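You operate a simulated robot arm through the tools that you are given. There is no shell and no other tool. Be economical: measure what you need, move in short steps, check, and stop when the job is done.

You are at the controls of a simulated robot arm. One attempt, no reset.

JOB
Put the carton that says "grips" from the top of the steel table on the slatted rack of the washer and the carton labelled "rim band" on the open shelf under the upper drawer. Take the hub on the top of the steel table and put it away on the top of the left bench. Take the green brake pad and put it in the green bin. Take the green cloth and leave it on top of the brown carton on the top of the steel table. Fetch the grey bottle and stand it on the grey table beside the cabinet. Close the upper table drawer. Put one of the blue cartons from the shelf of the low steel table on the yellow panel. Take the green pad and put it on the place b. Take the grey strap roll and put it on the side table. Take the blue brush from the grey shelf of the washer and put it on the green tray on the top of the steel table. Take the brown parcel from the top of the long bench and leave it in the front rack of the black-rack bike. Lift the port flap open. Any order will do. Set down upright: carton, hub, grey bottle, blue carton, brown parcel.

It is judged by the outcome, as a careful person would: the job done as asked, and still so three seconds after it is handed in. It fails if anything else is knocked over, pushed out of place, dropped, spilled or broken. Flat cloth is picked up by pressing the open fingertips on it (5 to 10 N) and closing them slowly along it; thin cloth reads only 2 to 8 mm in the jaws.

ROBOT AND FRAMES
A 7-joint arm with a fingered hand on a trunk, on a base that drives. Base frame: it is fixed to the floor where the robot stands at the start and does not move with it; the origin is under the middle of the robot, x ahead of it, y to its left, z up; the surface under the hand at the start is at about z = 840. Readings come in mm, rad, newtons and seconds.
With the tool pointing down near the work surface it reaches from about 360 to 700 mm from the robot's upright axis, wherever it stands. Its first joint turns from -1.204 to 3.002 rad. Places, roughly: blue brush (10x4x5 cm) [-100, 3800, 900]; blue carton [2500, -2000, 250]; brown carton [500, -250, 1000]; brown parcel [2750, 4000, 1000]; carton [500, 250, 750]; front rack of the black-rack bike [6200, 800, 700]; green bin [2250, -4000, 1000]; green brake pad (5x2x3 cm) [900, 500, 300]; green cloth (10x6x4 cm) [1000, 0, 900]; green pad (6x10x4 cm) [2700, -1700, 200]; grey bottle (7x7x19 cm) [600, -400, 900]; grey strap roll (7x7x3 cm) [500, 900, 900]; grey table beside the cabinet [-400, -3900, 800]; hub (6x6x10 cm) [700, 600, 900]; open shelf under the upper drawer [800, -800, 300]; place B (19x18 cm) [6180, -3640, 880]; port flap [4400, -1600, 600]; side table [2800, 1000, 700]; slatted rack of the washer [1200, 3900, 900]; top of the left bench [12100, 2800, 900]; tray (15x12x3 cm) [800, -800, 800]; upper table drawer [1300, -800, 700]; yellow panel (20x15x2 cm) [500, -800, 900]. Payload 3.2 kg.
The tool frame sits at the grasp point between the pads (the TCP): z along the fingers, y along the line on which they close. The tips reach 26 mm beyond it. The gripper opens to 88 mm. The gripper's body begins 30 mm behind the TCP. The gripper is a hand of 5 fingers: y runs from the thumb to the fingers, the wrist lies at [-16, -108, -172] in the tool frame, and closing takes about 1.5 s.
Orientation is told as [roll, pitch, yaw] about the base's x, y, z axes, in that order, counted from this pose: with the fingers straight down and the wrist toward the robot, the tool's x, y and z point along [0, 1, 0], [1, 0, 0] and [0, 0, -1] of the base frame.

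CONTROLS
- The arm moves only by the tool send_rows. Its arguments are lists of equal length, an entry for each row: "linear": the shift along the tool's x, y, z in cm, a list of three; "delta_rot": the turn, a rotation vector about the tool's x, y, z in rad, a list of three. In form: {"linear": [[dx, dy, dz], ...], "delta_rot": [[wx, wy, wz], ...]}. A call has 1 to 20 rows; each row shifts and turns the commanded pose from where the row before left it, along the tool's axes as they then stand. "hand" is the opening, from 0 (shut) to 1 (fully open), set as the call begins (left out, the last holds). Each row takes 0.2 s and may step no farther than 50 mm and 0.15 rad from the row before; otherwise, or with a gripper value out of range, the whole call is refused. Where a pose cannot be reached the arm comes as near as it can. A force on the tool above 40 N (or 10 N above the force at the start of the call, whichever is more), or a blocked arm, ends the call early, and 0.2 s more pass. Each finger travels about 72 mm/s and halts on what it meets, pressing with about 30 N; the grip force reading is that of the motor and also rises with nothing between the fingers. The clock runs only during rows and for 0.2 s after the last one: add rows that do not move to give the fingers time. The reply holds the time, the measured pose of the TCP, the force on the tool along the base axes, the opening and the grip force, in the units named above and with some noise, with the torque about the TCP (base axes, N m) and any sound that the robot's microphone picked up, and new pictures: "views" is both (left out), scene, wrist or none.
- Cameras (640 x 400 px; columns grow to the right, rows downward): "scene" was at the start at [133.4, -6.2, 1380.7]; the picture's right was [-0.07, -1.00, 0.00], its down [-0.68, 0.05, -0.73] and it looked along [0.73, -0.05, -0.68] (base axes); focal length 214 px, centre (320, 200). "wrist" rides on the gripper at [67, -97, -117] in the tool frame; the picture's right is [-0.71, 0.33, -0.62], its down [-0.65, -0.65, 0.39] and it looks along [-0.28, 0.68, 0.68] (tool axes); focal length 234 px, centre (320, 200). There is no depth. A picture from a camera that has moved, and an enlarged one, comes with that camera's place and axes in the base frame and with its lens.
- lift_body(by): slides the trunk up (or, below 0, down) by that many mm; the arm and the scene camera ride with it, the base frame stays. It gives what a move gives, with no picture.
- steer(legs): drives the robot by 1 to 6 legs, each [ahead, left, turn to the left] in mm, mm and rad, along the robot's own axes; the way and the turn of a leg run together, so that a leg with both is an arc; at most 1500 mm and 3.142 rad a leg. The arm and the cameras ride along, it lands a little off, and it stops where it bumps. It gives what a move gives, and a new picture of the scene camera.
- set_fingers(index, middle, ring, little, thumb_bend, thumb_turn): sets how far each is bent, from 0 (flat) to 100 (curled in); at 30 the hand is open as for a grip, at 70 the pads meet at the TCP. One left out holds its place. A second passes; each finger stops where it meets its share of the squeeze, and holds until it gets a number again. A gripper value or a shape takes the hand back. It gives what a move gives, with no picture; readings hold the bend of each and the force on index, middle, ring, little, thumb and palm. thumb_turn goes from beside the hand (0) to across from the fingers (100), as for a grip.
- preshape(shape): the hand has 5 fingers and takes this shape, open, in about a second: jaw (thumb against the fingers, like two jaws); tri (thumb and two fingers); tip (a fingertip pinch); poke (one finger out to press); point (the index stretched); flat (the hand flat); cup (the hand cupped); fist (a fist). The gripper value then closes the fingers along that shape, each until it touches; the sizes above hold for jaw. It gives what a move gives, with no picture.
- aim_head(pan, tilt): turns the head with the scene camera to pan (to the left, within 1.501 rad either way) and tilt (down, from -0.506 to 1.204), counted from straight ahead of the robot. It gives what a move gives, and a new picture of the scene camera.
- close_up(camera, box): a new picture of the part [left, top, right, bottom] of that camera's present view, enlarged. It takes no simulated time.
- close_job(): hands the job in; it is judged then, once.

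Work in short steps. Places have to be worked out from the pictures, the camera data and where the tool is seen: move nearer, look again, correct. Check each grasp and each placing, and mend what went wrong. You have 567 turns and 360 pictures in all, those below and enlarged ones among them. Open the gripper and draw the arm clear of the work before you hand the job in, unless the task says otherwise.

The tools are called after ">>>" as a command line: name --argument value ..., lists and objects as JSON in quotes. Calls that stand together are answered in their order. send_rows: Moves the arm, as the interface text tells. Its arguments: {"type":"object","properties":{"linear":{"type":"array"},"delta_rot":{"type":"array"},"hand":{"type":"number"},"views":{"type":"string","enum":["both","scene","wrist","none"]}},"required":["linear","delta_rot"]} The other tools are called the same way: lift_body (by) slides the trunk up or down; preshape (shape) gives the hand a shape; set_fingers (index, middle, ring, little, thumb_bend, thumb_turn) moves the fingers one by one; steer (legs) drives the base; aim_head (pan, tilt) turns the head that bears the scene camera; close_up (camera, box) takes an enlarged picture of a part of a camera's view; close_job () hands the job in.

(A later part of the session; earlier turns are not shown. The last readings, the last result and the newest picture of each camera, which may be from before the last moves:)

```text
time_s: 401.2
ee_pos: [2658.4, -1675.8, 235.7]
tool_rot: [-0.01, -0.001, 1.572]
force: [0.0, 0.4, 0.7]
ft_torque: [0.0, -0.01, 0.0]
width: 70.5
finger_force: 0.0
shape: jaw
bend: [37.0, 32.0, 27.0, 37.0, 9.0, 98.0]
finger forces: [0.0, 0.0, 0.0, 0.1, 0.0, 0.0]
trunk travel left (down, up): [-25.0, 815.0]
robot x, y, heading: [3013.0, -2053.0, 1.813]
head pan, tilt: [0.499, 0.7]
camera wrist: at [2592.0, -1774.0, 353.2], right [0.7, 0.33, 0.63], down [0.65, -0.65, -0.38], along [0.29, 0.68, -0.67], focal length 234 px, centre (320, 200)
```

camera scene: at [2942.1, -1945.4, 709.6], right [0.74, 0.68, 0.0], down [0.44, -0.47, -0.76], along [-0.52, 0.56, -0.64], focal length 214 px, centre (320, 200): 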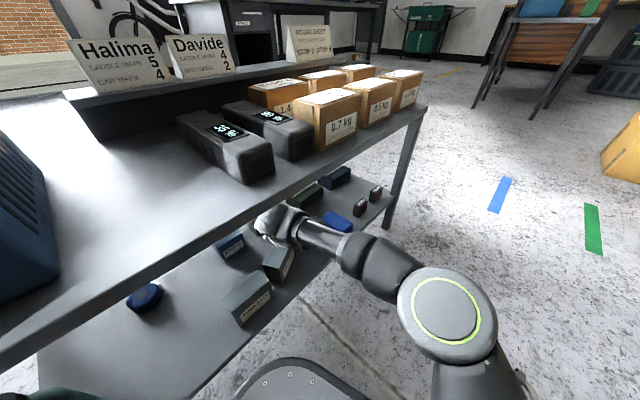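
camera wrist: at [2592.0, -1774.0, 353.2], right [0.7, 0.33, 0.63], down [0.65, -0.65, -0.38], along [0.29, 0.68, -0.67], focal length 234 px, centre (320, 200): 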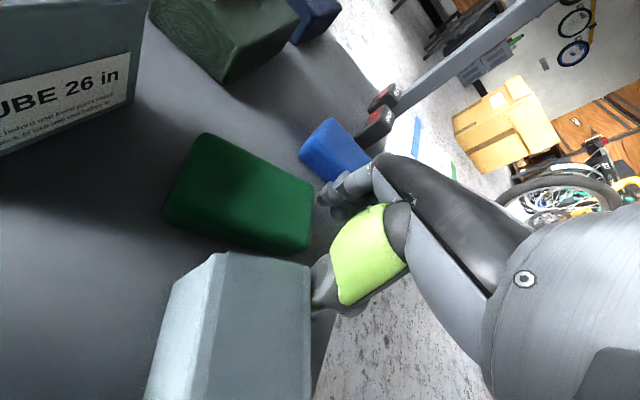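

The thumb pushed the TUBE 20 box and the pad. I back out and look.

>>> steer --legs '[[0, -160, 0]]'

>>> close_up --camera "scene" --box '[160, 150, 360, 310]'

```text
time_s: 402.6
ee_pos: [2812.5, -1636.7, 236.0]
tool_rot: [-0.012, -0.002, 1.573]
force: [-0.6, -0.6, -0.7]
ft_torque: [0.01, 0.04, -0.02]
width: 70.9
finger_force: 0.1
shape: jaw
bend: [37.0, 32.0, 27.0, 37.0, 9.0, 98.0]
finger forces: [0.0, 0.1, 0.0, 0.0, 0.0, 0.0]
trunk travel left (down, up): [-25.0, 815.0]
robot x, y, heading: [3160.0, -2018.3, 1.819]
head pan, tilt: [0.499, 0.7]
camera scene: at [3096.1, -1907.0, 709.6], right [0.74, 0.68, 0.0], down [0.44, -0.47, -0.76], along [-0.52, 0.56, -0.64], focal length 214 px, centre (320, 200)
```

scene: 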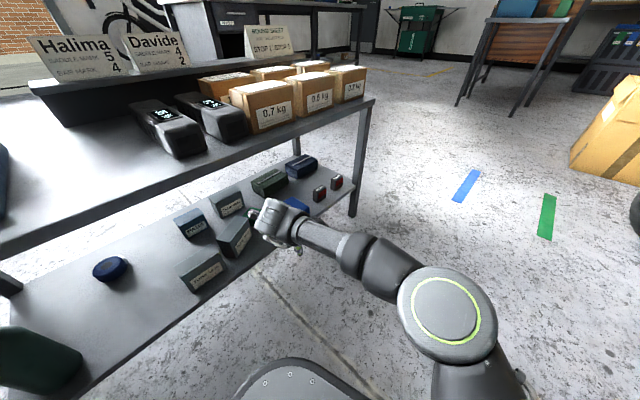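

```text
2.50 times, centred on (260, 230) of scene
camera zoom: at [3096.1, -1907.0, 709.6], right [0.74, 0.68, 0.0], down [0.44, -0.47, -0.76], along [-0.52, 0.56, -0.64], focal length 536 px, centre (470, 125)
```

zoom: 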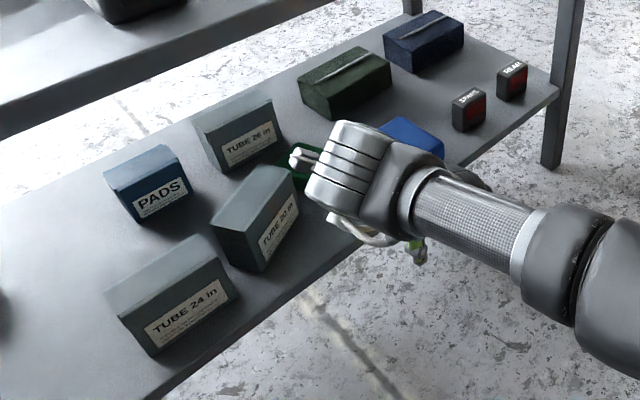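

I pull the hand clear to see everything.

>>> send_rows --linear '[[-4.5, 0, 0], [-4.5, 0, -2], [-4, 0, -3]]' --delta_rot '[[0, 0, 0], [0, 0, 0], [0, 0, 0]]' --views "none"

>>> close_up --camera "scene" --box '[160, 150, 360, 310]'

```text
time_s: 403.4
ee_pos: [2943.7, -1636.1, 286.9]
tool_rot: [-0.011, -0.001, 1.574]
force: [0.4, -0.1, 0.0]
ft_torque: [-0.01, 0.01, -0.03]
width: 70.8
finger_force: 0.0
shape: jaw
bend: [37.0, 32.0, 27.0, 37.0, 9.0, 98.0]
finger forces: [0.1, 0.0, 0.0, 0.1, 0.0, 0.1]
trunk travel left (down, up): [-25.0, 815.0]
robot x, y, heading: [3162.9, -2020.4, 1.816]
head pan, tilt: [0.499, 0.7]
```

```text
2.50 times, centred on (260, 230) of scene
camera zoom: at [3096.0, -1907.0, 709.5], right [0.74, 0.68, 0.0], down [0.44, -0.47, -0.76], along [-0.52, 0.56, -0.64], focal length 536 px, centre (470, 125)
```

zoom: 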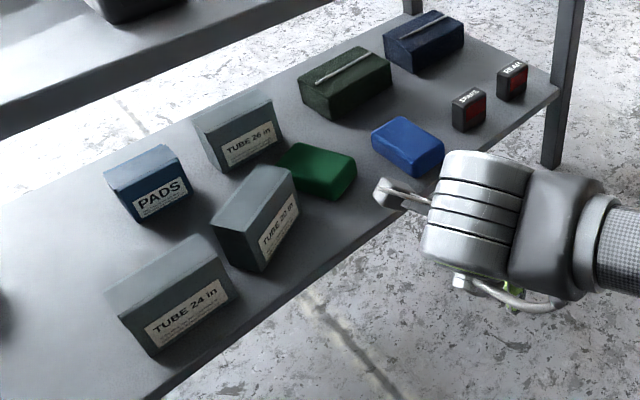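

Pad now lies at [2570–2676, −1684]. I'll grip its near end around x≈2665, keeping the thumb away from the turned box. I lower, then strafe in.

>>> send_rows --linear '[[4.4, -0.8, 2], [4.4, 0, 2], [4.3, 0, 1]]' --delta_rot '[[0, 0, 0], [0, 0, 0], [0, 0, 0]]' --hand 0.82 --views "none"

>>> steer --legs '[[0, 110, 0]]'

>>> send_rows --linear '[[0, 0, 0]]' --delta_rot '[[0, 0, 0]]' --views "wrist"

```text
time_s: 404.2
ee_pos: [2812.3, -1644.0, 235.0]
tool_rot: [-0.01, -0.001, 1.571]
force: [-0.1, 0.7, 1.1]
ft_torque: [-0.05, 0.02, 0.0]
width: 72.0
finger_force: 0.0
shape: jaw
bend: [37.0, 32.0, 27.0, 36.0, 9.0, 98.0]
finger forces: [0.1, 0.1, 0.0, 0.1, 0.0, 0.0]
trunk travel left (down, up): [-25.0, 815.0]
robot x, y, heading: [3167.7, -2020.9, 1.821]
head pan, tilt: [0.499, 0.7]
```

```text
time_s: 405.4
ee_pos: [2705.3, -1669.5, 235.5]
tool_rot: [-0.009, -0.005, 1.568]
force: [0.5, -0.2, -0.7]
ft_torque: [-0.01, -0.01, 0.01]
width: 71.9
finger_force: 0.1
shape: jaw
bend: [37.0, 32.0, 27.0, 36.0, 9.0, 98.0]
finger forces: [0.0, 0.0, 0.0, 0.0, 0.1, 0.0]
trunk travel left (down, up): [-25.0, 815.0]
robot x, y, heading: [3059.3, -2045.8, 1.819]
head pan, tilt: [0.499, 0.7]
camera scene: at [2989.4, -1933.6, 709.6], right [0.74, 0.68, 0.0], down [0.44, -0.47, -0.76], along [-0.52, 0.56, -0.64], focal length 214 px, centre (320, 200)
```

scene: 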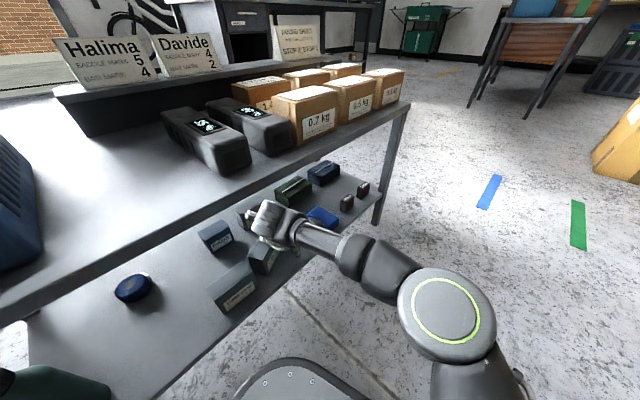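

```text
time_s: 405.8
ee_pos: [2705.2, -1671.1, 235.0]
tool_rot: [-0.011, -0.001, 1.569]
force: [0.2, 0.0, 0.4]
ft_torque: [-0.02, 0.03, -0.02]
width: 72.1
finger_force: 0.0
shape: jaw
bend: [37.0, 32.0, 27.0, 36.0, 9.0, 98.0]
finger forces: [0.0, 0.0, 0.0, 0.1, 0.0, 0.0]
trunk travel left (down, up): [-25.0, 815.0]
robot x, y, heading: [3056.6, -2042.1, 1.81]
head pan, tilt: [0.499, 0.7]
camera wrist: at [2638.8, -1769.2, 352.9], right [0.7, 0.33, 0.63], down [0.65, -0.65, -0.38], along [0.29, 0.68, -0.67], focal length 234 px, centre (320, 200)
```

wrist: 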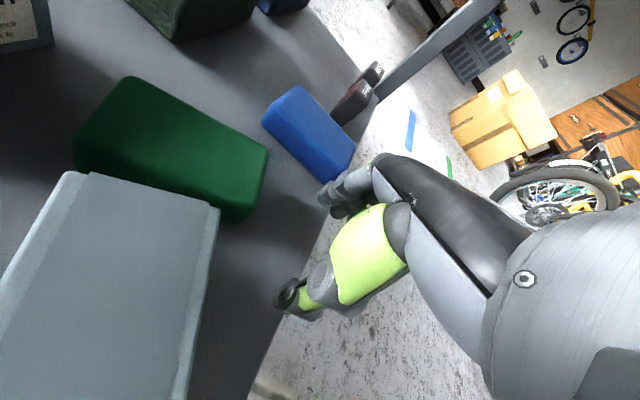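

The thumb side is too cramped here. Plan: face −x, hook two fingers behind the pad's far end and draw it out to the shelf edge, then grip it there. I retract and reposition.

>>> steer --legs '[[0, -200, 0]]'

>>> send_rows --linear '[[-4, 0, -2], [-4, 0, -2], [-4, 0, 0], [-4, 0, 0], [-4, 0, 0]]' --delta_rot '[[0, 0, -0.05], [0, 0, -0.05], [0, 0, -0.05], [0, 0, -0.05], [0, 0, -0.05]]' --views "none"

>>> steer --legs '[[350, 0, 0], [0, 0, 1.325]]'

>>> preshape --shape "poke"

>>> aim_head --pan 0.1 --tilt 0.6

```text
time_s: 407.4
ee_pos: [2899.6, -1621.6, 235.8]
tool_rot: [-0.012, -0.002, 1.57]
force: [-0.2, 0.0, 0.4]
ft_torque: [0.03, -0.02, -0.01]
width: 71.8
finger_force: 0.1
shape: jaw
bend: [37.0, 32.0, 27.0, 36.0, 9.0, 98.0]
finger forces: [0.0, 0.1, 0.0, 0.0, 0.0, 0.1]
trunk travel left (down, up): [-25.0, 815.0]
robot x, y, heading: [3251.9, -1994.0, 1.815]
head pan, tilt: [0.499, 0.7]
camera scene: at [3183.9, -1885.0, 709.6], right [0.74, 0.68, 0.0], down [0.44, -0.47, -0.76], along [-0.52, 0.56, -0.64], focal length 214 px, centre (320, 200)
```

scene: 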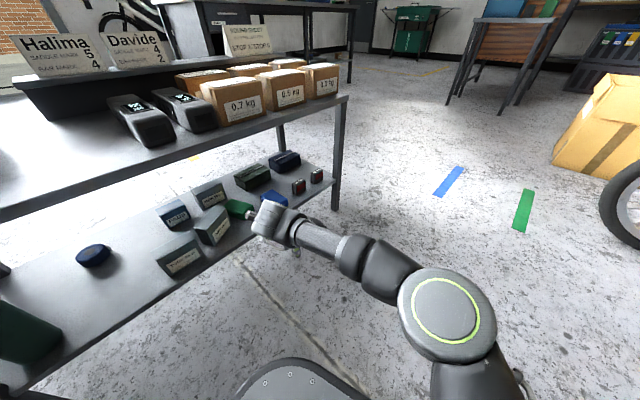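

```text
time_s: 408.6
ee_pos: [3098.3, -1601.9, 277.0]
tool_rot: [-0.012, -0.001, 1.822]
force: [0.0, 0.4, 0.4]
ft_torque: [-0.03, 0.02, 0.0]
width: 71.8
finger_force: 0.1
shape: jaw
bend: [37.0, 32.0, 27.0, 36.0, 9.0, 98.0]
finger forces: [0.1, 0.0, 0.1, 0.0, 0.0, 0.0]
trunk travel left (down, up): [-25.0, 815.0]
robot x, y, heading: [3252.9, -1999.6, 1.815]
head pan, tilt: [0.499, 0.7]
```

```text
time_s: 414.2
ee_pos: [2750.0, -1715.9, 276.3]
tool_rot: [-0.01, 0.0, -3.126]
force: [0.1, 0.4, -0.5]
ft_torque: [-0.02, -0.02, -0.02]
width: 71.9
finger_force: 0.1
shape: jaw
bend: [37.0, 32.0, 27.0, 36.0, 9.0, 98.0]
finger forces: [0.0, 0.0, 0.0, 0.0, 0.0, 0.1]
trunk travel left (down, up): [-25.0, 815.0]
robot x, y, heading: [3167.5, -1658.4, -3.133]
head pan, tilt: [0.499, 0.7]
camera scene: at [3045.5, -1698.7, 709.6], right [-0.49, 0.87, 0.0], down [0.56, 0.31, -0.76], along [-0.67, -0.37, -0.64], focal length 214 px, centre (320, 200)
```

scene: 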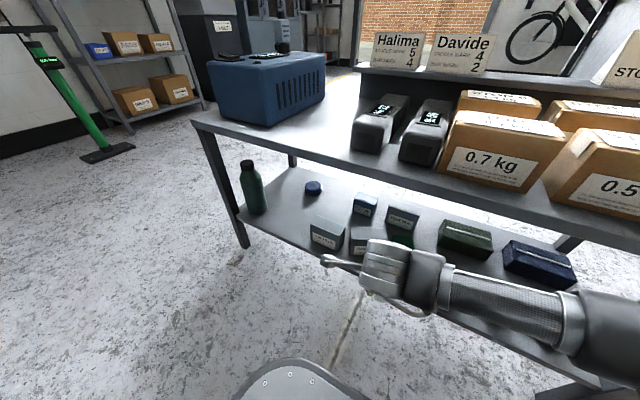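

```text
time_s: 415.1
ee_pos: [2749.4, -1715.5, 277.9]
tool_rot: [-0.009, 0.0, -3.126]
force: [0.2, 0.6, 0.0]
ft_torque: [0.0, -0.05, -0.03]
width: 0.0
finger_force: 0.1
shape: poke
bend: [70.0, 70.0, 99.0, 99.0, 0.0, 100.0]
finger forces: [0.0, 0.1, 0.0, 0.0, 0.1, 0.0]
trunk travel left (down, up): [-25.0, 815.0]
robot x, y, heading: [3172.1, -1658.5, -3.129]
head pan, tilt: [0.499, 0.7]
```

```text
time_s: 416.0
ee_pos: [2749.2, -1715.7, 276.9]
tool_rot: [-0.012, -0.001, -3.125]
force: [-0.7, 0.2, 0.1]
ft_torque: [-0.01, -0.02, -0.03]
width: 0.0
finger_force: 0.0
shape: poke
bend: [70.0, 70.0, 99.0, 99.0, 0.0, 100.0]
finger forces: [0.0, 0.0, 0.1, 0.0, 0.0, 0.0]
trunk travel left (down, up): [-25.0, 815.0]
robot x, y, heading: [3172.0, -1657.3, -3.133]
head pan, tilt: [0.099, 0.6]
camera scene: at [3031.8, -1667.0, 718.2], right [-0.11, 0.99, 0.0], down [0.56, 0.06, -0.82], along [-0.82, -0.09, -0.57], focal length 214 px, centre (320, 200)
```

scene: 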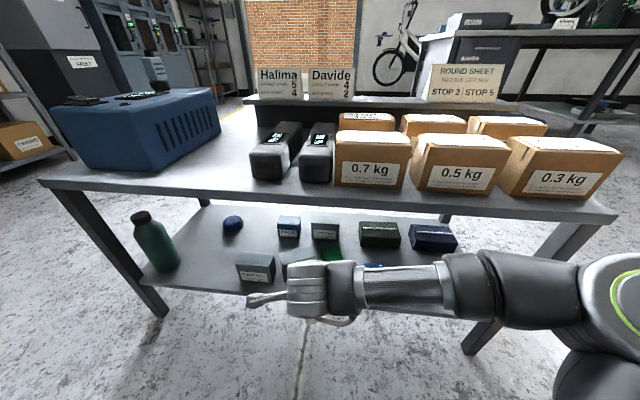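

I back off slightly, raise, centre on y≈−1670 and look with the wrist camera.

>>> send_rows --linear '[[0, -3, -2], [-2.5, -2, -1], [-2.5, 0, 0]]' --delta_rot '[[-0.1, 0, 0], [-0.1, 0, 0], [0, 0, 0]]' --views "wrist"

>>> close_up --camera "scene" --box '[200, 190, 480, 330]'

```text
time_s: 416.8
ee_pos: [2794.8, -1671.1, 307.5]
tool_rot: [-0.013, -0.198, -3.124]
force: [0.4, -0.2, 0.1]
ft_torque: [0.01, 0.02, 0.01]
width: 0.1
finger_force: 0.1
shape: poke
bend: [70.0, 70.0, 99.0, 99.0, 0.0, 100.0]
finger forces: [0.1, 0.1, 0.0, 0.0, 0.1, 0.0]
out of reach, approached as far as the arm can: row 3
trunk travel left (down, up): [-25.0, 815.0]
robot x, y, heading: [3172.1, -1656.8, -3.132]
head pan, tilt: [0.099, 0.6]
camera wrist: at [2915.3, -1737.2, 403.0], right [-0.21, 0.7, 0.69], down [0.56, 0.66, -0.5], along [-0.8, 0.27, -0.53], focal length 234 px, centre (320, 200)
```

wrist: 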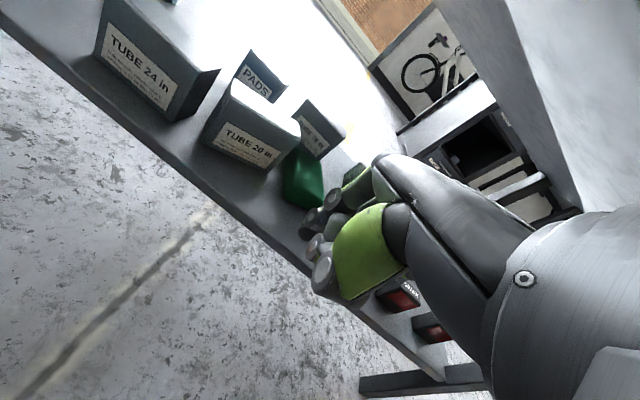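

```text
2.29 times, centred on (340, 260) of scene
camera zoom: at [3031.8, -1667.0, 718.2], right [-0.11, 0.99, 0.0], down [0.56, 0.06, -0.83], along [-0.82, -0.09, -0.56], focal length 490 px, centre (274, 63)
```

zoom: 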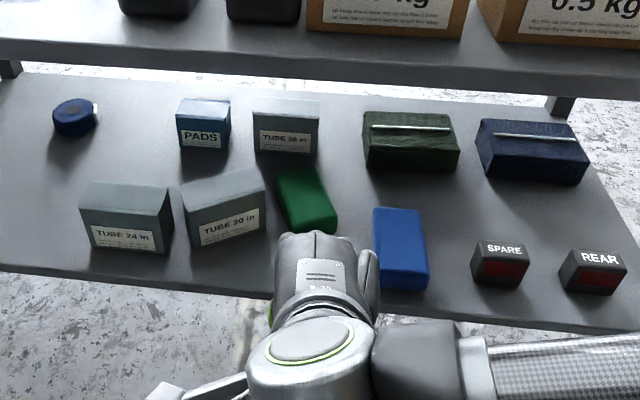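

Clear picture: the pad's far end is at ≈[2582,−1689], with 30–40 mm free behind. I reach over it with the two-finger poke.

>>> send_rows --linear '[[0.3, 3.8, 1.1], [0.3, 3.8, 1.1], [0.3, 3.8, 1.1], [0, 3.9, 0.8], [0, 3.9, 0.8]]' --delta_rot '[[0, 0, 0], [0, 0, 0], [0, 0, 0], [0, 0, 0], [0, 0, 0]]' --views "both"

```text
time_s: 418.0
ee_pos: [2597.3, -1681.2, 296.0]
tool_rot: [-0.013, -0.2, -3.125]
force: [0.3, 0.3, 0.3]
ft_torque: [0.02, -0.02, 0.01]
width: 0.1
finger_force: 0.0
shape: poke
bend: [70.0, 70.0, 99.0, 99.0, 0.0, 100.0]
finger forces: [0.0, 0.0, 0.0, 0.1, 0.1, 0.0]
trunk travel left (down, up): [-25.0, 815.0]
robot x, y, heading: [3168.9, -1651.8, -3.131]
head pan, tilt: [0.099, 0.6]
camera scene: at [3031.8, -1666.9, 718.2], right [-0.11, 0.99, 0.0], down [0.56, 0.06, -0.83], along [-0.82, -0.09, -0.56], focal length 214 px, centre (320, 200)
camera wrist: at [2717.1, -1747.9, 392.0], right [-0.21, 0.7, 0.69], down [0.55, 0.66, -0.5], along [-0.81, 0.27, -0.53], focal length 234 px, centre (320, 200)
```

scene: 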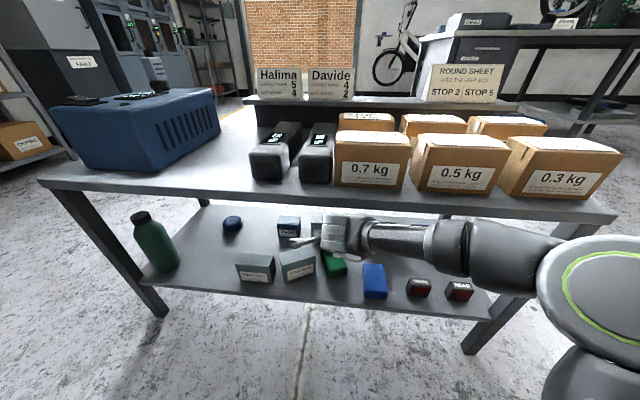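
wrist: 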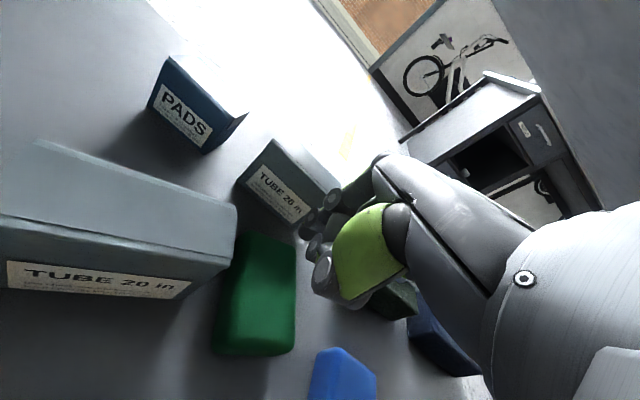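

Far end at x≈2567–2590; TUBE 26 stands at x≈2505. I go 47 mm further, then down behind the pad.

>>> send_rows --linear '[[0, 2.3, 0.46], [0, 2.3, 0.46], [0, -0.4, 2], [0, -0.4, 2], [0, -0.4, 1.8]]' --delta_rot '[[0, 0, 0], [0, 0, 0], [0, 0, 0], [0, 0, 0], [0, 0, 0]]' --views "wrist"

```text
time_s: 419.2
ee_pos: [2548.2, -1681.2, 238.2]
tool_rot: [-0.01, -0.2, -3.122]
force: [0.5, -1.0, 0.8]
ft_torque: [-0.01, 0.01, -0.01]
width: 0.0
finger_force: 0.0
shape: poke
bend: [70.0, 70.0, 99.0, 99.0, 0.0, 100.0]
finger forces: [0.1, 0.2, 0.0, 0.0, 0.0, 0.0]
trunk travel left (down, up): [-25.0, 815.0]
robot x, y, heading: [3170.5, -1657.0, -3.132]
head pan, tilt: [0.099, 0.6]
camera wrist: at [2669.7, -1748.5, 333.8], right [-0.21, 0.7, 0.68], down [0.55, 0.66, -0.5], along [-0.81, 0.27, -0.53], focal length 234 px, centre (320, 200)
```

wrist: 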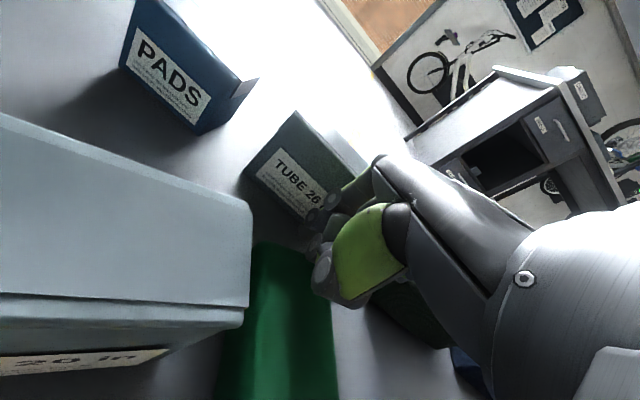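

The fingers are behind the pad. I draw it 90 mm towards the edge.

>>> send_rows --linear '[[0, -1.47, -0.3], [0, -1.47, -0.3], [0, -1.47, -0.3], [0, -1.47, -0.3], [0, -1.47, -0.3], [0, -1.47, -0.3]]' --delta_rot '[[0, 0, 0], [0, 0, 0], [0, 0, 0], [0, 0, 0], [0, 0, 0], [0, 0, 0]]' --views "both"

```text
time_s: 420.6
ee_pos: [2639.3, -1680.0, 239.3]
tool_rot: [-0.012, -0.2, -3.124]
force: [-0.1, -0.2, -0.3]
ft_torque: [-0.02, 0.01, 0.0]
width: 0.0
finger_force: 0.1
shape: poke
bend: [70.0, 70.0, 99.0, 99.0, 0.0, 100.0]
finger forces: [0.0, 0.2, 0.0, 0.0, 0.0, 0.0]
trunk travel left (down, up): [-25.0, 815.0]
robot x, y, heading: [3171.5, -1658.7, -3.133]
head pan, tilt: [0.099, 0.6]
camera scene: at [3031.8, -1666.9, 718.2], right [-0.11, 0.99, 0.0], down [0.56, 0.06, -0.83], along [-0.82, -0.09, -0.56], focal length 214 px, centre (320, 200)
camera wrist: at [2761.2, -1747.3, 334.4], right [-0.21, 0.7, 0.69], down [0.55, 0.66, -0.5], along [-0.81, 0.27, -0.53], focal length 234 px, centre (320, 200)
```

scene: 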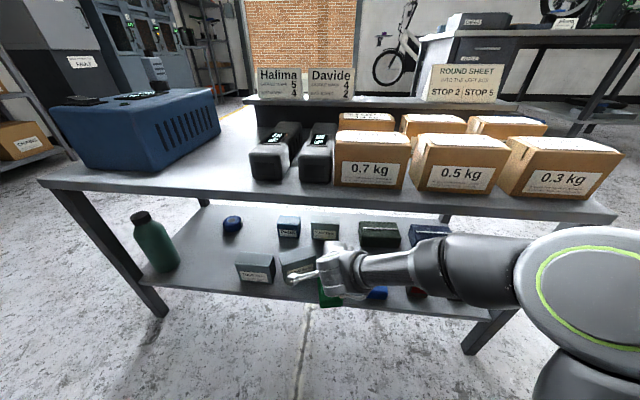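
wrist: 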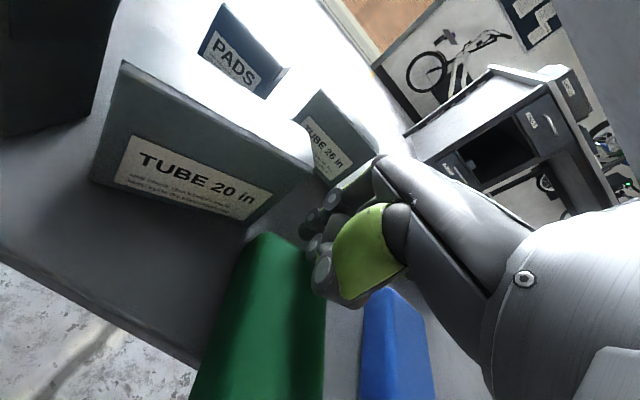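

I lift the fingers clear and look.

>>> send_rows --linear '[[0, 0.8, 0], [0, 0.4, -2], [0, 0.4, -2], [0, 0.4, -2], [0, -4.5, -0.9], [0, -4.5, -0.9], [0, -4.5, -0.9]]' --delta_rot '[[0, 0, 0], [0, 0, 0], [0, 0, 0], [0, 0, 0], [0, 0, 0], [0, 0, 0], [0, 0, 0]]' --views "none"

>>> close_up --camera "scene" --box '[200, 190, 480, 330]'

```text
time_s: 422.2
ee_pos: [2771.0, -1679.0, 300.4]
tool_rot: [-0.011, -0.201, -3.125]
force: [-0.7, 0.0, -0.1]
ft_torque: [0.01, 0.01, 0.01]
width: 0.0
finger_force: 0.0
shape: poke
bend: [70.0, 70.0, 99.0, 99.0, 0.0, 100.0]
finger forces: [0.0, 0.0, 0.0, 0.1, 0.0, 0.0]
trunk travel left (down, up): [-25.0, 815.0]
robot x, y, heading: [3171.4, -1656.5, -3.13]
head pan, tilt: [0.099, 0.6]
```

```text
2.29 times, centred on (340, 260) of scene
camera zoom: at [3031.7, -1666.9, 718.2], right [-0.11, 0.99, 0.0], down [0.56, 0.06, -0.82], along [-0.82, -0.09, -0.57], focal length 490 px, centre (274, 63)
```

zoom: 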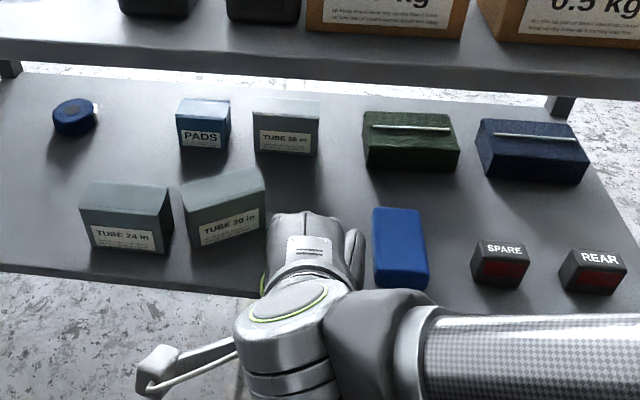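

I move the hand aside to see the pad.

>>> send_rows --linear '[[0, -2, -0.4], [-4.5, 0, 0], [-4.5, 0, 0], [-4.5, 0, 0]]' --delta_rot '[[0, 0, 0], [0, 0, 0], [0, 0, 0], [0, 0, 0]]' --views "none"

>>> close_up --camera "scene" --box '[200, 190, 480, 330]'

```text
time_s: 423.2
ee_pos: [2742.4, -1566.2, 316.7]
tool_rot: [-0.015, -0.198, -3.12]
force: [-0.1, 0.1, 0.5]
ft_torque: [-0.05, -0.03, -0.01]
width: 0.0
finger_force: 0.1
shape: poke
bend: [70.0, 70.0, 99.0, 99.0, 0.0, 100.0]
finger forces: [0.1, 0.0, 0.0, 0.0, 0.0, 0.0]
out of reach, approached as far as the arm can: row 2, 3, 4
trunk travel left (down, up): [-25.0, 815.0]
robot x, y, heading: [3167.6, -1657.9, -3.131]
head pan, tilt: [0.099, 0.6]
```

```text
2.29 times, centred on (340, 260) of scene
camera zoom: at [3031.9, -1667.1, 718.2], right [-0.11, 0.99, 0.0], down [0.56, 0.06, -0.83], along [-0.82, -0.09, -0.56], focal length 490 px, centre (274, 63)
```

zoom: 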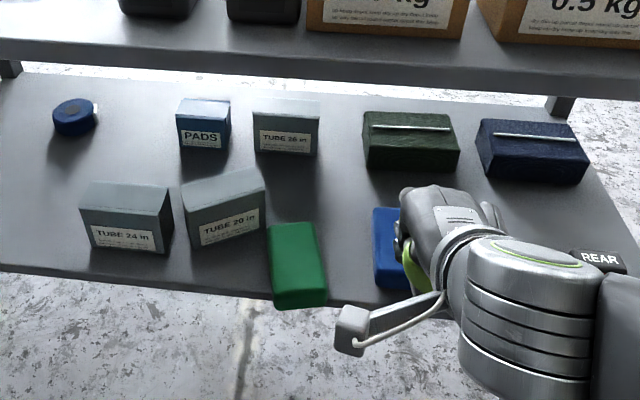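

The pad is drawn out: [2664–2744, −1680], skewed ~11°. Now I return to the south-side stance with the jaw shape.

>>> send_rows --linear '[[0, -4, -1], [0, -3, 0]]' --delta_rot '[[0.1, 0, 0], [0.1, 0, 0]]' --views "none"

>>> preshape --shape "jaw"

>>> steer --legs '[[-100, 0, 0], [0, 0, -1.33], [-330, 0, 0]]'

>>> aim_head --pan 0.5 --tilt 0.75

```text
time_s: 423.8
ee_pos: [2789.4, -1571.4, 326.2]
tool_rot: [-0.013, 0.004, -3.125]
force: [0.0, -0.6, -0.3]
ft_torque: [-0.02, -0.04, 0.01]
width: 0.1
finger_force: 0.0
shape: poke
bend: [70.0, 70.0, 99.0, 99.0, 0.0, 100.0]
finger forces: [0.0, 0.0, 0.0, 0.1, 0.1, 0.0]
out of reach, approached as far as the arm can: row 1, 2
trunk travel left (down, up): [-25.0, 815.0]
robot x, y, heading: [3171.1, -1652.4, -3.129]
head pan, tilt: [0.099, 0.6]
```

```text
time_s: 424.7
ee_pos: [2788.8, -1571.5, 324.8]
tool_rot: [-0.009, 0.003, -3.126]
force: [-0.3, -0.5, 0.1]
ft_torque: [0.02, 0.01, -0.04]
width: 87.7
finger_force: 0.2
shape: jaw
bend: [30.0, 30.0, 30.0, 30.0, 30.0, 97.0]
finger forces: [0.1, 0.0, 0.0, 0.0, 0.1, 0.0]
trunk travel left (down, up): [-25.0, 815.0]
robot x, y, heading: [3172.6, -1657.6, -3.13]
head pan, tilt: [0.099, 0.6]
```

```text
time_s: 430.9
ee_pos: [3343.1, -1588.5, 325.4]
tool_rot: [-0.01, 0.002, 1.829]
force: [-0.3, 0.0, 0.2]
ft_torque: [0.04, 0.01, 0.01]
width: 88.1
finger_force: 0.0
shape: jaw
bend: [30.0, 30.0, 30.0, 30.0, 30.0, 97.0]
finger forces: [0.0, 0.0, 0.0, 0.0, 0.0, 0.1]
trunk travel left (down, up): [-25.0, 815.0]
robot x, y, heading: [3352.9, -1980.0, 1.827]
head pan, tilt: [0.099, 0.6]
camera scene: at [3310.3, -1845.9, 718.2], right [0.94, 0.35, 0.0], down [0.2, -0.53, -0.83], along [-0.29, 0.77, -0.56], focal length 214 px, centre (320, 200)
```

scene: 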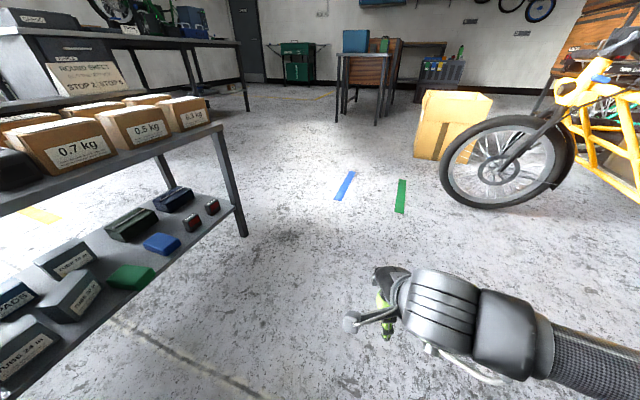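

```text
time_s: 431.8
ee_pos: [3343.0, -1587.3, 324.9]
tool_rot: [-0.013, 0.002, 1.829]
force: [-0.8, -0.2, 0.2]
ft_torque: [0.0, 0.01, 0.02]
width: 87.9
finger_force: 0.0
shape: jaw
bend: [30.0, 30.0, 30.0, 30.0, 30.0, 97.0]
finger forces: [0.0, 0.0, 0.0, 0.1, 0.0, 0.0]
trunk travel left (down, up): [-25.0, 815.0]
robot x, y, heading: [3352.0, -1978.6, 1.825]
head pan, tilt: [0.499, 0.75]
camera scene: at [3284.3, -1868.4, 705.4], right [0.73, 0.68, 0.0], down [0.47, -0.5, -0.73], along [-0.5, 0.53, -0.68], focal length 214 px, centre (320, 200)
```

scene: 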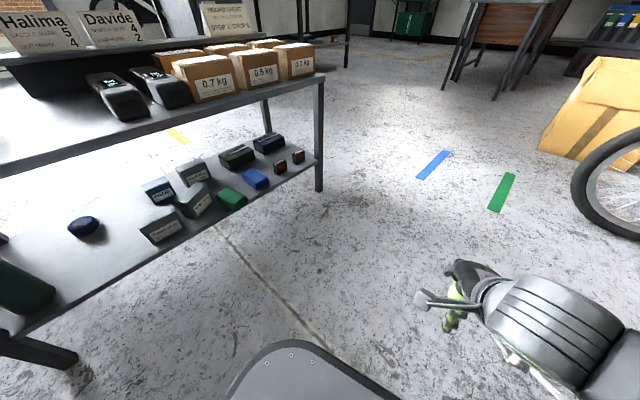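

I extend the arm to front-left at z≈236, then strafe in with the wrist camera watching.

>>> send_rows --linear '[[3.8, 0.5, 1], [3.8, 0.5, 1], [3.8, 0.5, 1], [3.8, 0.5, 1], [3.8, 0.5, 1], [3.8, 0.6, 1], [3.8, 0.6, 1], [3.8, 0.6, 1], [3.6, 0.5, 0.9]]' --delta_rot '[[0, 0, 0.006], [0, 0, 0.006], [0, 0, 0.006], [0, 0, 0.006], [0, 0, 0.006], [0, 0, 0.006], [0, 0, 0.006], [0, 0, 0.006], [0, 0, 0.006]]' --hand 0.85 --views "none"

>>> steer --legs '[[20, 190, 0]]'

>>> send_rows --linear '[[0, 0, 0]]' --delta_rot '[[0, 0, 0]]' --views "wrist"

```text
time_s: 433.8
ee_pos: [3002.8, -1621.3, 232.5]
tool_rot: [-0.012, 0.001, 1.778]
force: [0.3, -0.6, 0.4]
ft_torque: [-0.02, -0.04, -0.01]
width: 75.1
finger_force: 0.0
shape: jaw
bend: [35.0, 31.0, 28.0, 35.0, 10.0, 98.0]
finger forces: [0.1, 0.1, 0.1, 0.0, 0.0, 0.1]
trunk travel left (down, up): [-25.0, 815.0]
robot x, y, heading: [3354.5, -1978.1, 1.826]
head pan, tilt: [0.499, 0.75]
```

```text
time_s: 435.3
ee_pos: [2814.8, -1648.9, 232.7]
tool_rot: [-0.012, 0.001, 1.777]
force: [-0.6, 0.4, -0.2]
ft_torque: [0.0, 0.0, 0.04]
width: 75.2
finger_force: 0.0
shape: jaw
bend: [35.0, 31.0, 28.0, 35.0, 10.0, 98.0]
finger forces: [0.1, 0.0, 0.0, 0.0, 0.0, 0.0]
trunk travel left (down, up): [-25.0, 815.0]
robot x, y, heading: [3165.7, -2007.1, 1.826]
head pan, tilt: [0.499, 0.75]
camera scene: at [3096.6, -1896.3, 705.3], right [0.73, 0.68, 0.0], down [0.47, -0.5, -0.73], along [-0.5, 0.53, -0.68], focal length 214 px, centre (320, 200)
```

scene: 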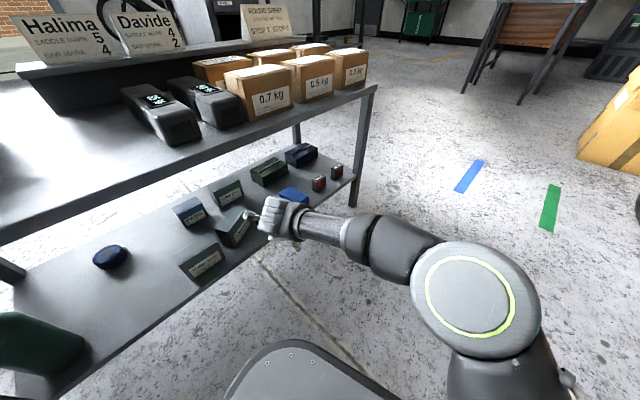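

```text
time_s: 435.7
ee_pos: [2815.7, -1646.5, 232.2]
tool_rot: [-0.012, 0.002, 1.777]
force: [0.2, -0.2, 0.1]
ft_torque: [-0.02, -0.03, -0.01]
width: 74.9
finger_force: 0.1
shape: jaw
bend: [35.0, 31.0, 28.0, 35.0, 10.0, 98.0]
finger forces: [0.1, 0.1, 0.0, 0.0, 0.1, 0.0]
trunk travel left (down, up): [-25.0, 815.0]
robot x, y, heading: [3166.5, -2004.7, 1.818]
head pan, tilt: [0.499, 0.75]
camera wrist: at [2769.5, -1758.0, 350.3], right [0.62, 0.47, 0.63], down [0.77, -0.51, -0.38], along [0.14, 0.72, -0.68], focal length 234 px, centre (320, 200)
```

wrist: 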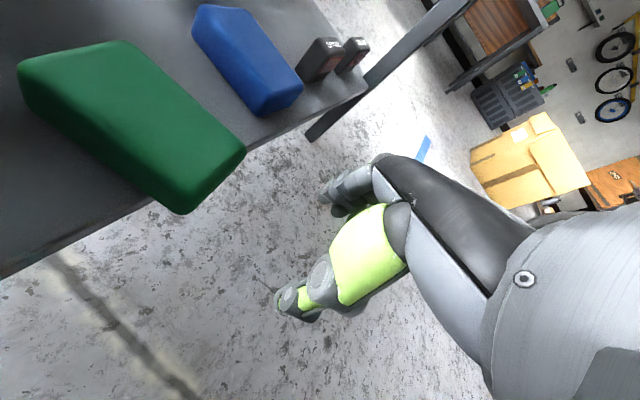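

From the seen thumb tip, the thumb opens wider than the fingers (gap centre ≈ −10 mm from TCP). Pad line at x=2722 is y≈−1692, so I aim TCP y≈−1683 and strafe in.

>>> send_rows --linear '[[0, -1.3, 0]]' --delta_rot '[[0, 0, 0]]' --views "none"

>>> steer --legs '[[0, 60, 0]]'

>>> send_rows --linear '[[0, 0, 0]]' --delta_rot '[[0, 0, 0]]' --views "wrist"

```text
time_s: 436.1
ee_pos: [2818.5, -1660.8, 233.3]
tool_rot: [-0.012, 0.001, 1.777]
force: [-1.3, -0.3, 0.5]
ft_torque: [0.0, -0.01, -0.01]
width: 75.0
finger_force: 0.1
shape: jaw
bend: [35.0, 31.0, 28.0, 35.0, 10.0, 98.0]
finger forces: [0.0, 0.0, 0.0, 0.1, 0.0, 0.1]
trunk travel left (down, up): [-25.0, 815.0]
robot x, y, heading: [3162.4, -2002.5, 1.825]
head pan, tilt: [0.499, 0.75]
```

```text
time_s: 437.1
ee_pos: [2760.0, -1676.0, 232.8]
tool_rot: [-0.011, 0.001, 1.777]
force: [0.2, 0.3, -0.5]
ft_torque: [-0.01, -0.01, 0.01]
width: 75.1
finger_force: 0.0
shape: jaw
bend: [35.0, 31.0, 28.0, 35.0, 10.0, 98.0]
finger forces: [0.1, 0.0, 0.1, 0.0, 0.0, 0.0]
trunk travel left (down, up): [-25.0, 815.0]
robot x, y, heading: [3108.4, -2020.5, 1.828]
head pan, tilt: [0.499, 0.75]
camera scene: at [3038.1, -1911.6, 705.3], right [0.73, 0.68, 0.0], down [0.47, -0.5, -0.73], along [-0.5, 0.53, -0.68], focal length 214 px, centre (320, 200)
```

scene: 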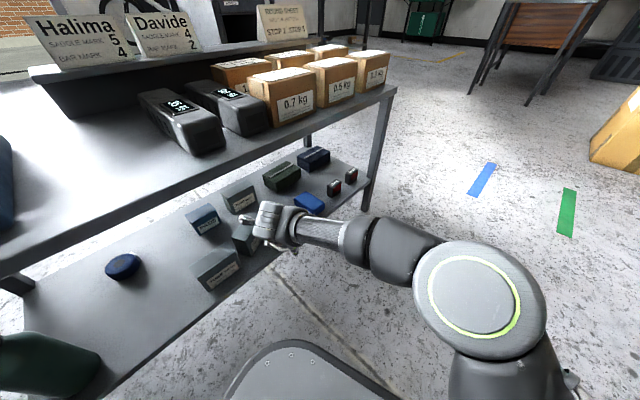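

```text
time_s: 437.5
ee_pos: [2759.1, -1674.6, 232.0]
tool_rot: [-0.012, 0.002, 1.779]
force: [0.0, 0.2, 0.1]
ft_torque: [-0.02, -0.03, 0.0]
width: 75.2
finger_force: 0.0
shape: jaw
bend: [35.0, 31.0, 28.0, 35.0, 10.0, 98.0]
finger forces: [0.0, 0.1, 0.0, 0.1, 0.0, 0.0]
trunk travel left (down, up): [-25.0, 815.0]
robot x, y, heading: [3105.5, -2023.5, 1.827]
head pan, tilt: [0.499, 0.75]
camera wrist: at [2714.0, -1786.2, 350.0], right [0.62, 0.47, 0.63], down [0.77, -0.51, -0.38], along [0.14, 0.72, -0.68], focal length 234 px, centre (320, 200)
```

wrist: 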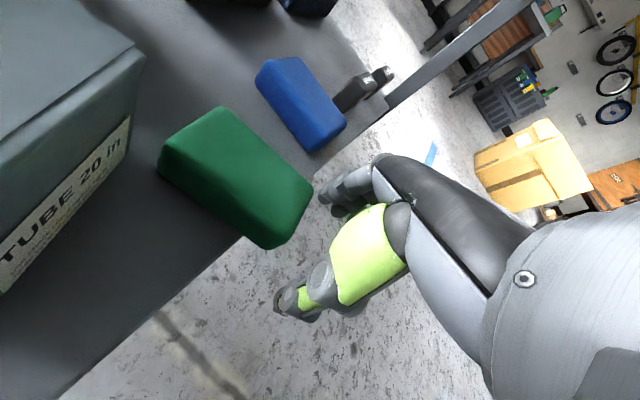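

The fingers would clip the pad's north edge; I shift 13 mm north and slide in further.

>>> send_rows --linear '[[0, 1.3, 0]]' --delta_rot '[[0, 0, 0]]' --views "none"

>>> steer --legs '[[0, 38, 0]]'

>>> send_rows --linear '[[0, 0, 0]]' --delta_rot '[[0, 0, 0]]' --views "wrist"

```text
time_s: 437.9
ee_pos: [2756.7, -1662.8, 232.4]
tool_rot: [-0.01, 0.0, 1.777]
force: [0.1, 0.0, 0.3]
ft_torque: [0.02, 0.0, -0.01]
width: 75.4
finger_force: 0.1
shape: jaw
bend: [35.0, 31.0, 28.0, 35.0, 10.0, 98.0]
finger forces: [0.1, 0.1, 0.0, 0.1, 0.1, 0.0]
trunk travel left (down, up): [-25.0, 815.0]
robot x, y, heading: [3105.2, -2021.0, 1.826]
head pan, tilt: [0.499, 0.75]
```

```text
time_s: 438.8
ee_pos: [2720.0, -1672.3, 232.7]
tool_rot: [-0.013, 0.001, 1.776]
force: [0.6, -0.4, -0.5]
ft_torque: [-0.03, 0.0, -0.07]
width: 74.8
finger_force: 0.1
shape: jaw
bend: [35.0, 31.0, 28.0, 35.0, 10.0, 98.0]
finger forces: [0.0, 0.0, 0.0, 0.0, 0.1, 0.0]
trunk travel left (down, up): [-25.0, 815.0]
robot x, y, heading: [3070.0, -2029.2, 1.83]
head pan, tilt: [0.499, 0.75]
camera scene: at [3001.5, -1921.1, 705.3], right [0.73, 0.68, 0.0], down [0.47, -0.5, -0.73], along [-0.5, 0.53, -0.68], focal length 214 px, centre (320, 200)
```

scene: 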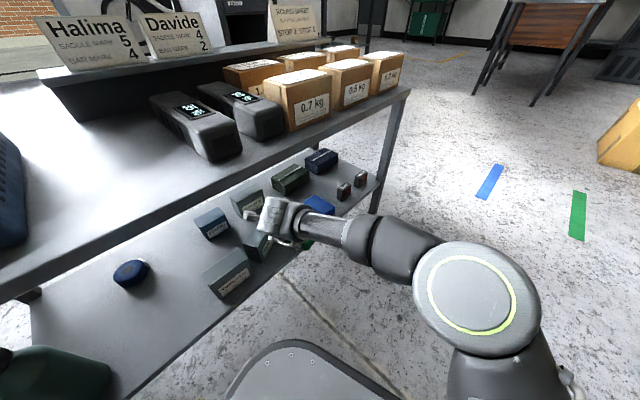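

```text
time_s: 439.1
ee_pos: [2721.0, -1672.0, 233.4]
tool_rot: [-0.012, 0.003, 1.777]
force: [-0.8, 0.6, 0.6]
ft_torque: [0.01, 0.02, -0.01]
width: 75.2
finger_force: 0.0
shape: jaw
bend: [35.0, 31.0, 28.0, 35.0, 10.0, 98.0]
finger forces: [0.0, 0.0, 0.0, 0.0, 0.0, 0.1]
trunk travel left (down, up): [-25.0, 815.0]
robot x, y, heading: [3068.7, -2034.4, 1.829]
head pan, tilt: [0.499, 0.75]
camera wrist: at [2674.6, -1783.0, 350.1], right [0.62, 0.47, 0.63], down [0.77, -0.51, -0.38], along [0.14, 0.72, -0.68], focal length 234 px, centre (320, 200)
```

wrist: 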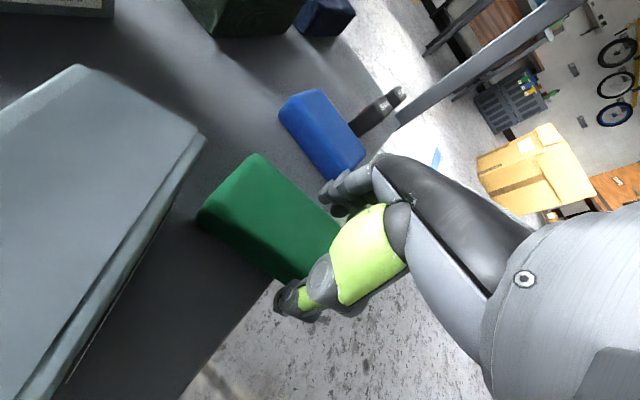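

The pad's near part is now between thumb and fingers. I close.

>>> send_rows --linear '[[0, 0, 0], [0, 0, 0], [0, 0, 0], [0, 0, 0], [0, 0, 0], [0, 0, 0]]' --delta_rot '[[0, 0, 0], [0, 0, 0], [0, 0, 0], [0, 0, 0], [0, 0, 0], [0, 0, 0]]' --hand 0 --views "wrist"

```text
time_s: 440.6
ee_pos: [2720.2, -1673.1, 232.8]
tool_rot: [-0.013, 0.001, 1.777]
force: [0.0, 0.8, 1.1]
ft_torque: [0.02, 0.08, 0.04]
width: 55.6
finger_force: 29.9
shape: jaw
bend: [43.0, 38.0, 73.0, 49.0, 7.0, 99.0]
finger forces: [16.9, 9.3, 0.0, 0.0, 26.0, 0.0]
trunk travel left (down, up): [-25.0, 815.0]
robot x, y, heading: [3071.5, -2027.8, 1.829]
head pan, tilt: [0.499, 0.75]
camera wrist: at [2674.6, -1783.1, 350.2], right [0.62, 0.47, 0.63], down [0.77, -0.51, -0.38], along [0.14, 0.72, -0.68], focal length 234 px, centre (320, 200)
```

wrist: 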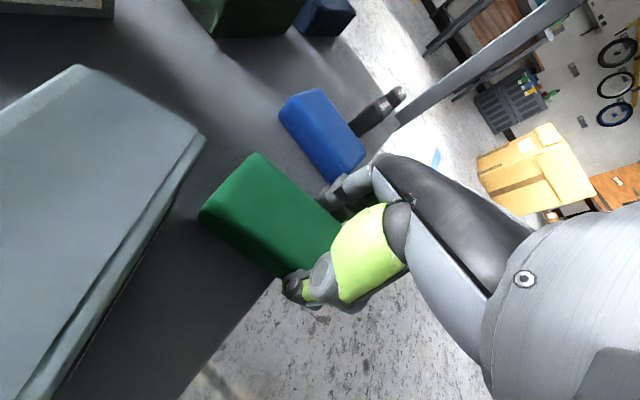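

Gripped at 56 mm. I lift 25 mm and strafe out to the right.

>>> send_rows --linear '[[0, 0, -1.2], [0, 0, -1.3]]' --delta_rot '[[0, 0, 0], [0, 0, 0]]' --views "none"

>>> steer --legs '[[0, -300, 0]]'

>>> send_rows --linear '[[-4, 0, -2], [-4, 0, -2], [-4, 0, -2], [-4, 0, 0], [-4, 0, 0]]' --delta_rot '[[0, 0, 0], [0, 0, 0], [0, 0, 0], [0, 0, 0], [0, 0, 0]]' --views "both"

```text
time_s: 441.1
ee_pos: [2718.8, -1673.1, 259.0]
tool_rot: [-0.012, 0.0, 1.779]
force: [0.4, 0.1, -0.3]
ft_torque: [0.05, -0.01, 0.0]
width: 55.4
finger_force: 30.0
shape: jaw
bend: [43.0, 38.0, 73.0, 49.0, 7.0, 100.0]
finger forces: [16.5, 9.6, 0.0, 0.0, 26.1, 0.1]
trunk travel left (down, up): [-25.0, 815.0]
robot x, y, heading: [3071.3, -2026.4, 1.823]
head pan, tilt: [0.499, 0.75]
```

```text
time_s: 443.2
ee_pos: [3007.8, -1598.1, 257.2]
tool_rot: [-0.012, 0.002, 1.779]
force: [0.7, -0.3, -1.1]
ft_torque: [0.01, -0.04, 0.03]
width: 55.3
finger_force: 29.4
shape: jaw
bend: [43.0, 38.0, 73.0, 49.0, 7.0, 100.0]
finger forces: [16.5, 9.7, 0.1, 0.0, 26.1, 0.0]
trunk travel left (down, up): [-25.0, 815.0]
robot x, y, heading: [3359.3, -1954.6, 1.828]
head pan, tilt: [0.499, 0.75]
camera scene: at [3289.5, -1845.9, 705.3], right [0.73, 0.69, 0.0], down [0.47, -0.5, -0.73], along [-0.5, 0.53, -0.68], focal length 214 px, centre (320, 200)
```

scene: 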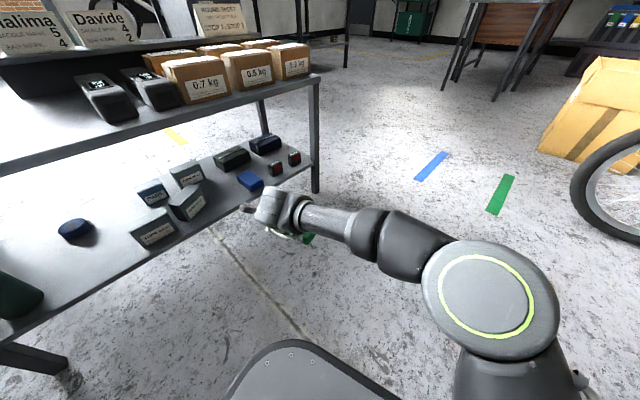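

```text
time_s: 444.4
ee_pos: [3202.0, -1556.3, 320.0]
tool_rot: [-0.011, 0.001, 1.781]
force: [0.5, -0.4, -0.4]
ft_torque: [0.0, 0.0, 0.01]
width: 55.2
finger_force: 29.9
shape: jaw
bend: [44.0, 38.0, 73.0, 49.0, 7.0, 100.0]
finger forces: [16.6, 9.5, 0.1, 0.1, 25.9, 0.0]
trunk travel left (down, up): [-25.0, 815.0]
robot x, y, heading: [3362.1, -1955.6, 1.827]
head pan, tilt: [0.499, 0.75]
camera scene: at [3289.5, -1845.9, 705.3], right [0.73, 0.69, 0.0], down [0.47, -0.5, -0.73], along [-0.5, 0.53, -0.68], focal length 214 px, centre (320, 200)
camera wrist: at [3157.8, -1667.0, 437.2], right [0.62, 0.47, 0.63], down [0.78, -0.5, -0.38], along [0.14, 0.72, -0.68], focal length 234 px, centre (320, 200)
```

scene: 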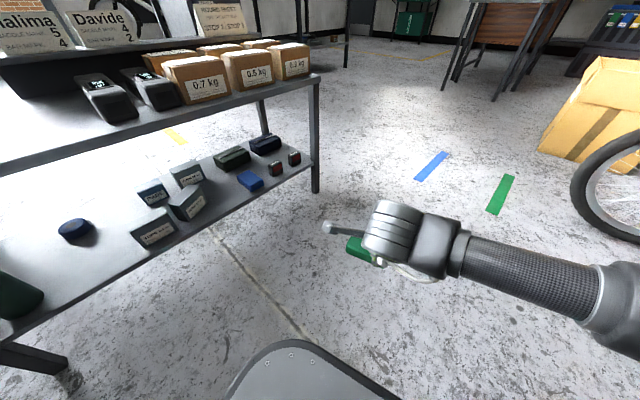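
wrist: 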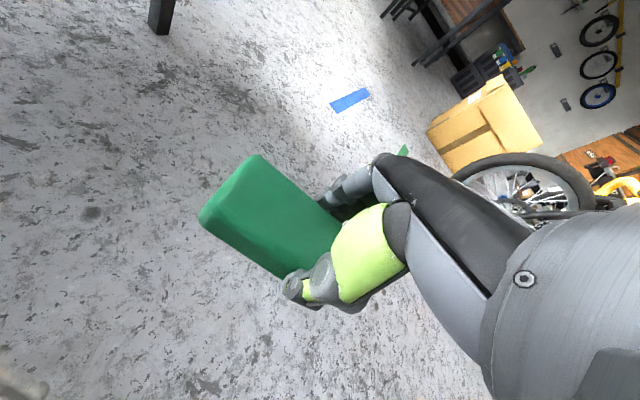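

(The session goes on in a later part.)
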